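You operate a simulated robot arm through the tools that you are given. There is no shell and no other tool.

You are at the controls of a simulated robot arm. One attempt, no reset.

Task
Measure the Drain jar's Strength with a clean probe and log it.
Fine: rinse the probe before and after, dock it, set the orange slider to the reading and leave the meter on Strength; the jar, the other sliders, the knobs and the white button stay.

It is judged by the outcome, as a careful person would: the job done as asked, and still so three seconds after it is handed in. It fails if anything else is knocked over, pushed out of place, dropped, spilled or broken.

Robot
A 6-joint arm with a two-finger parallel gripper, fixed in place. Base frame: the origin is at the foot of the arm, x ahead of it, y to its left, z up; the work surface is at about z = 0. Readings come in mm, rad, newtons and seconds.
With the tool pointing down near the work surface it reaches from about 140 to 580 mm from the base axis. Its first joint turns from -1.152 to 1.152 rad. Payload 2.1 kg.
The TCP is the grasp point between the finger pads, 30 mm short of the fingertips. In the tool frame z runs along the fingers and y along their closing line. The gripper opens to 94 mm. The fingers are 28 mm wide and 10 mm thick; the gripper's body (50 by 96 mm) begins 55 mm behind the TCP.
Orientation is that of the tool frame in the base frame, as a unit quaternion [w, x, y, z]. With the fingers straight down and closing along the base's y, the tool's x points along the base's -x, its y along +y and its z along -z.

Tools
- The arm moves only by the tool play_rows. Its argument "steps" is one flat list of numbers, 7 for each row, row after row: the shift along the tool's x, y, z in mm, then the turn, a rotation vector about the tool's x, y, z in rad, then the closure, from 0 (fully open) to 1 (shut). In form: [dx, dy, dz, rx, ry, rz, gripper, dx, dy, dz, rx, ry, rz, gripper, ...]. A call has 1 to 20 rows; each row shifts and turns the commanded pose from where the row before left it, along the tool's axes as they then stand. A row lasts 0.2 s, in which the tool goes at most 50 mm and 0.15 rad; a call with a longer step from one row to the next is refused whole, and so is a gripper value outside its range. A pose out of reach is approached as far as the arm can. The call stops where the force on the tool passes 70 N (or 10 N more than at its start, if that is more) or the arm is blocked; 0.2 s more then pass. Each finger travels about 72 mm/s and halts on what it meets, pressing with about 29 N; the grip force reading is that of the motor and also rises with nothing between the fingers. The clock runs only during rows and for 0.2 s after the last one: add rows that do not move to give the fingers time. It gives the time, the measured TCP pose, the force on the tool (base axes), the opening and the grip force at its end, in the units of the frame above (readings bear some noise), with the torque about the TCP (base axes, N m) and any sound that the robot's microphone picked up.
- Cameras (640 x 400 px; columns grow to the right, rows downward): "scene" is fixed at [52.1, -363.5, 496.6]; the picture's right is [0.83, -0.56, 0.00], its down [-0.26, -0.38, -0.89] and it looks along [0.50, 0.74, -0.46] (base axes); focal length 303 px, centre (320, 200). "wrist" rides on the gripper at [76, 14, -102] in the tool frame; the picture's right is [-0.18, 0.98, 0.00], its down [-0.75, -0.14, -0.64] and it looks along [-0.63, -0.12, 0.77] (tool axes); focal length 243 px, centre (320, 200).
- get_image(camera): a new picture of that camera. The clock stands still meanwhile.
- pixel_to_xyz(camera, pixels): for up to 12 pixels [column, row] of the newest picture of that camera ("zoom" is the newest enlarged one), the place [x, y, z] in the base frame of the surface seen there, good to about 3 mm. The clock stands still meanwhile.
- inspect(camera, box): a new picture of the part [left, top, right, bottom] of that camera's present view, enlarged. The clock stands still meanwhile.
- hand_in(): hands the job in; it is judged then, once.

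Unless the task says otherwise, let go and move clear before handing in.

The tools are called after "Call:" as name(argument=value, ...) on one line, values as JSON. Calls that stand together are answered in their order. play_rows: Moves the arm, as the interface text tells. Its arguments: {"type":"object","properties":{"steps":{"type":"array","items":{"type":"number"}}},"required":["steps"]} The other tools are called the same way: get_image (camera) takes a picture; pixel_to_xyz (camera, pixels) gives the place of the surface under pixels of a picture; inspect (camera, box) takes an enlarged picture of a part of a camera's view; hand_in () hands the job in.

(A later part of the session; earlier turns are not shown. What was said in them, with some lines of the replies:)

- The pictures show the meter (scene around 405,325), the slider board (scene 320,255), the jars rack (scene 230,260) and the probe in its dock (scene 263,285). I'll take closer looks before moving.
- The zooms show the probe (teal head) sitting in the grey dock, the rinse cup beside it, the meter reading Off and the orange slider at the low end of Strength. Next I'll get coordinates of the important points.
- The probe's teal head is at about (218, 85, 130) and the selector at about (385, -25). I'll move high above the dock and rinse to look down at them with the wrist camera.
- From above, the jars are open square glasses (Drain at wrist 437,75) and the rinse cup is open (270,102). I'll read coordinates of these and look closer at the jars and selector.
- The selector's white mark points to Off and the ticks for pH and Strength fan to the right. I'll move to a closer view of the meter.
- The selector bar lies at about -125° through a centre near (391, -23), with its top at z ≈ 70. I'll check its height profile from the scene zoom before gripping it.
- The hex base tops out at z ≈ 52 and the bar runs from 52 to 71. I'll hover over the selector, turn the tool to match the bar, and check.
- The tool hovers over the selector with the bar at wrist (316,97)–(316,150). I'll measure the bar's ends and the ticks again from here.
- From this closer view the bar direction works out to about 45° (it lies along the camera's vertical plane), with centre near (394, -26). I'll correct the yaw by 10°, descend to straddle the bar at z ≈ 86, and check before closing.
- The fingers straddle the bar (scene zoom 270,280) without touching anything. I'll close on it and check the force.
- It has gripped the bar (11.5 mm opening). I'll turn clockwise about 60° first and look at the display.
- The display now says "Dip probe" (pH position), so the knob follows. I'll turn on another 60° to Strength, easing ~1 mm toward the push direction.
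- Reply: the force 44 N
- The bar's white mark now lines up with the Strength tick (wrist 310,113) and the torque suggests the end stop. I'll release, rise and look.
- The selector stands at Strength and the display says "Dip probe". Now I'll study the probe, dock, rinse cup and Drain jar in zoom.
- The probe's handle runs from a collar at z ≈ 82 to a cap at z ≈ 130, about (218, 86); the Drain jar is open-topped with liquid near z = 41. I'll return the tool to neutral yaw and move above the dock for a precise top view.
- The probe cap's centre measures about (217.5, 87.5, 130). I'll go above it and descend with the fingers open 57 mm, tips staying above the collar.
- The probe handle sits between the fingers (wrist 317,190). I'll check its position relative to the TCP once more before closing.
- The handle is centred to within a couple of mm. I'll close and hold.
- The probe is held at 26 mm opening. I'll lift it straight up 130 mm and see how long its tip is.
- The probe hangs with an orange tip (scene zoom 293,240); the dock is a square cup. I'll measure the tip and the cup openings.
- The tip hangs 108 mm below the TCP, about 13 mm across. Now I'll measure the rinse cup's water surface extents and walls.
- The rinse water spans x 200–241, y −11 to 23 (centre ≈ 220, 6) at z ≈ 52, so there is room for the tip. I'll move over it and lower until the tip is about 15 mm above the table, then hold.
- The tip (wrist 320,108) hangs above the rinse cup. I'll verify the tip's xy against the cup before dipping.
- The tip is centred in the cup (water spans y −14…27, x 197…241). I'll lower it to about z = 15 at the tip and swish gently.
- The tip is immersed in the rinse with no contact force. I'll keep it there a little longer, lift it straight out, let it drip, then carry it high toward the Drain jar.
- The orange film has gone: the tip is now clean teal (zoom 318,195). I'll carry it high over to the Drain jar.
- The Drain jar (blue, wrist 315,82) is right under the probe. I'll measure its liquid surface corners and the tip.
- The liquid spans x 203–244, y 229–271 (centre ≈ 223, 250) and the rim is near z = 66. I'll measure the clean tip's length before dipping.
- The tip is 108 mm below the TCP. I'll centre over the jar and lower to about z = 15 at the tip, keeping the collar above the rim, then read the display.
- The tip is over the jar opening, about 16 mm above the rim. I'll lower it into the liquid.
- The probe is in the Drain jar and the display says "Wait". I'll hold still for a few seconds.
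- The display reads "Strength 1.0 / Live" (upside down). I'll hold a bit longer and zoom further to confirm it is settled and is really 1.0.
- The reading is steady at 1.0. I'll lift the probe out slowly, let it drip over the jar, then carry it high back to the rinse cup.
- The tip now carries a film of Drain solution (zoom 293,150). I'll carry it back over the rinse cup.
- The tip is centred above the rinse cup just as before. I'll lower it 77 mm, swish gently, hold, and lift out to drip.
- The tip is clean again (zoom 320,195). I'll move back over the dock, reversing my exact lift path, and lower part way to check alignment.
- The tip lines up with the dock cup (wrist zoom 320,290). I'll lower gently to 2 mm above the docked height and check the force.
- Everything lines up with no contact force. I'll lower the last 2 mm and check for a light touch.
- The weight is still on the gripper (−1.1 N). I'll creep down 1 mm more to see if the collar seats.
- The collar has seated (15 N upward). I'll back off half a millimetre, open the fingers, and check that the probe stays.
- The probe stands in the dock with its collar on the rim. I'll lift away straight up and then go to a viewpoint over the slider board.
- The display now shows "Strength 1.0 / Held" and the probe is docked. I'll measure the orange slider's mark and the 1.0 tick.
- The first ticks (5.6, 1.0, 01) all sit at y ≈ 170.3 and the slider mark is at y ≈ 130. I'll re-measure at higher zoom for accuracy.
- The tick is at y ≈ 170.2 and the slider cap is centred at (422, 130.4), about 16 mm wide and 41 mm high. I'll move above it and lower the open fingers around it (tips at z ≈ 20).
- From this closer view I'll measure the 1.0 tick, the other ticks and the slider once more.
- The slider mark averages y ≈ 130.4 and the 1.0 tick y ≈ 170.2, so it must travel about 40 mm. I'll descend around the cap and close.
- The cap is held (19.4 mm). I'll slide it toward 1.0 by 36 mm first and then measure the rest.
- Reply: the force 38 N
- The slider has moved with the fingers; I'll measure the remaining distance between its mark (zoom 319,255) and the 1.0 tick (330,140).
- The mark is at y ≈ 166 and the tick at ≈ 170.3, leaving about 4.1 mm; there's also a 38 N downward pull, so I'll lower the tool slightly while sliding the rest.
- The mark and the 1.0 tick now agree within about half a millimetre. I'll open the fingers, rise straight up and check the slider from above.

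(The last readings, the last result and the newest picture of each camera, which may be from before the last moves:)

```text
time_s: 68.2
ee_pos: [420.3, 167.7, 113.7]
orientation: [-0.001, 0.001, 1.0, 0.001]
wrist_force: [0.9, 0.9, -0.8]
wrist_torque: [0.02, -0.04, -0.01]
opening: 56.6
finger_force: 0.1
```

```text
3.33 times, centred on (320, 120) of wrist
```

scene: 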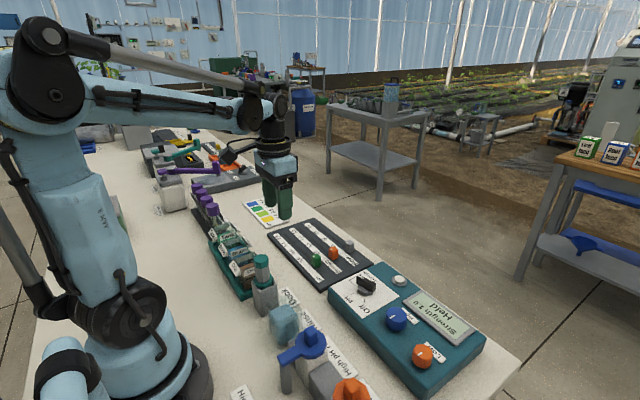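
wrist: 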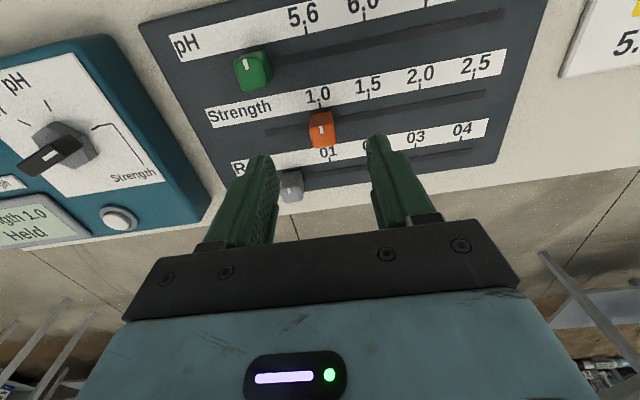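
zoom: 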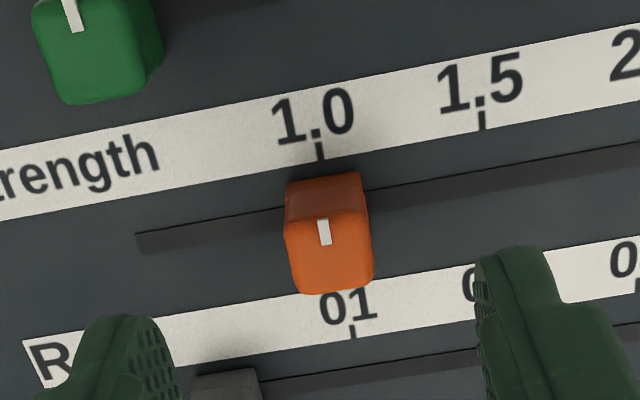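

The slider mark (zoom 324,232) sits under the 1.0 tick (319,151) within a fraction of a millimetre by ray geometry, and the other sliders are at their starting points. I'll move well clear and take final pictures.

Call:
pixel_to_xyz(camera="zoom", pixels=[[319, 151], [320, 156], [318, 147], [324, 232], [323, 224], [325, 240], [352, 333], [300, 240], [360, 240]])

Call:
play_rows(steps=[0, 0, -35, 0, 0, 0, 0.4, 0, 0, -40, 0, 0, 0, 0.4, 0, 0, -40, 0, 0, 0, 0.2, 0, 0, -40, 0, 0, 0, 0, 20, 10, -40, 0, 0, 0, 0, 30, 15, 0, 0, 0, 0, 0, 30, 15, 0, 0, 0, 0, 0, 30, 10, 0, 0, 0, 0, 0, 0, 0, 0, 0, 0, 0, 0, 0, 0, 0, 0, 0, 0, 0])

Call:
get_image(camera="scene")

Call:
get_image(camera="wrist")

Call:
inspect(camera="scene", box=[190, 200, 350, 320])

Call:
inspect(camera="scene", box=[330, 230, 490, 360])

```text
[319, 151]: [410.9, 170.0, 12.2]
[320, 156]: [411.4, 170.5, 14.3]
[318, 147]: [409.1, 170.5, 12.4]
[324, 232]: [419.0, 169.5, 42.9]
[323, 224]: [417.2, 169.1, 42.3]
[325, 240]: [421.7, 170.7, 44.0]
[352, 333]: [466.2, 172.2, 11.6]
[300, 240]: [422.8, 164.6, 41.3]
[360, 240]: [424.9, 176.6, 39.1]
```

```text
time_s: 70.4
ee_pos: [310.8, 217.7, 308.4]
orientation: [0.0, 0.0, 1.0, 0.001]
wrist_force: [0.2, -0.6, 0.0]
wrist_torque: [-0.01, 0.0, -0.01]
opening: 94.0
finger_force: 0.1
```

```text
taken
```

scene: 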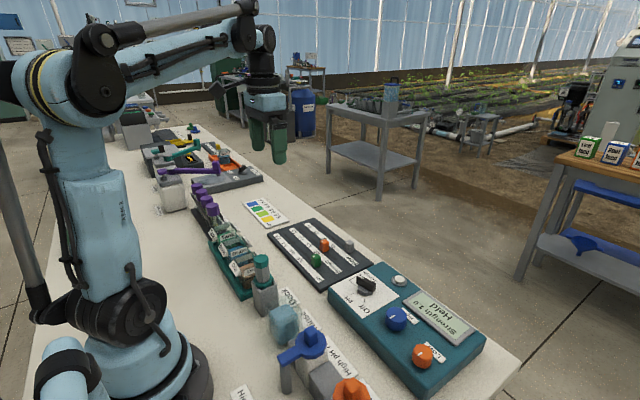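

```text
taken
```

wrist: 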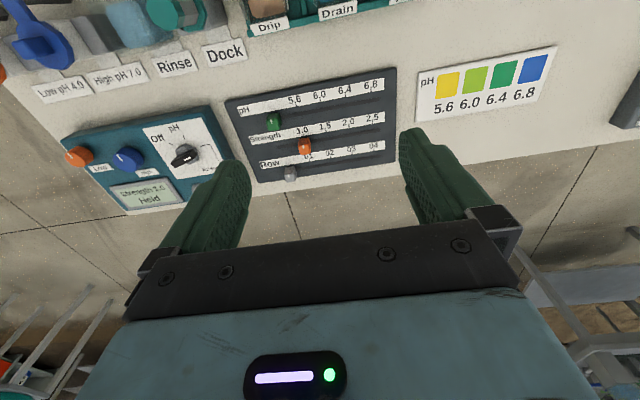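

```text
3.33 times, centred on (270, 260) of scene
```

zoom: 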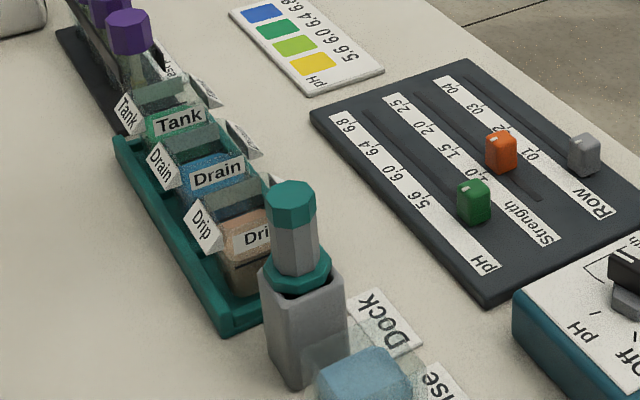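

```text
3.08 times, centred on (410, 295) of scene
```

zoom: 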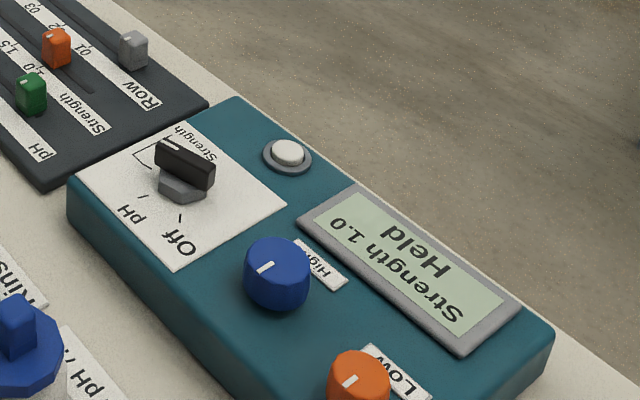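

The final pictures show the probe seated in its dock (scene zoom 290,230), the meter on Strength reading "Strength 1.0 / Held", and the orange slider on 1.0 within about 1 mm. The other sliders, knobs, button and jars are in place and the arm is clear, so I'll hand in.

Call:
hand_in()

```text
The job is handed in.
```

The Drain jar's Strength reads 1.0. I set the orange slider to the 1.0 mark, and by measurement it sits within about 1 mm of it.

- **Probe:** I rinsed it before and after the reading; the tip came out clean both times. It is back in its dock with the collar on the rim.
- **Meter:** the selector is on Strength and the display shows "Strength 1.0 / Held".
- **Everything else:** in the last pictures the Drain jar, the other sliders, the knobs and the white button look unmoved. The arm is clear of the bench.

The job is handed in, but I haven't been told how it was judged.
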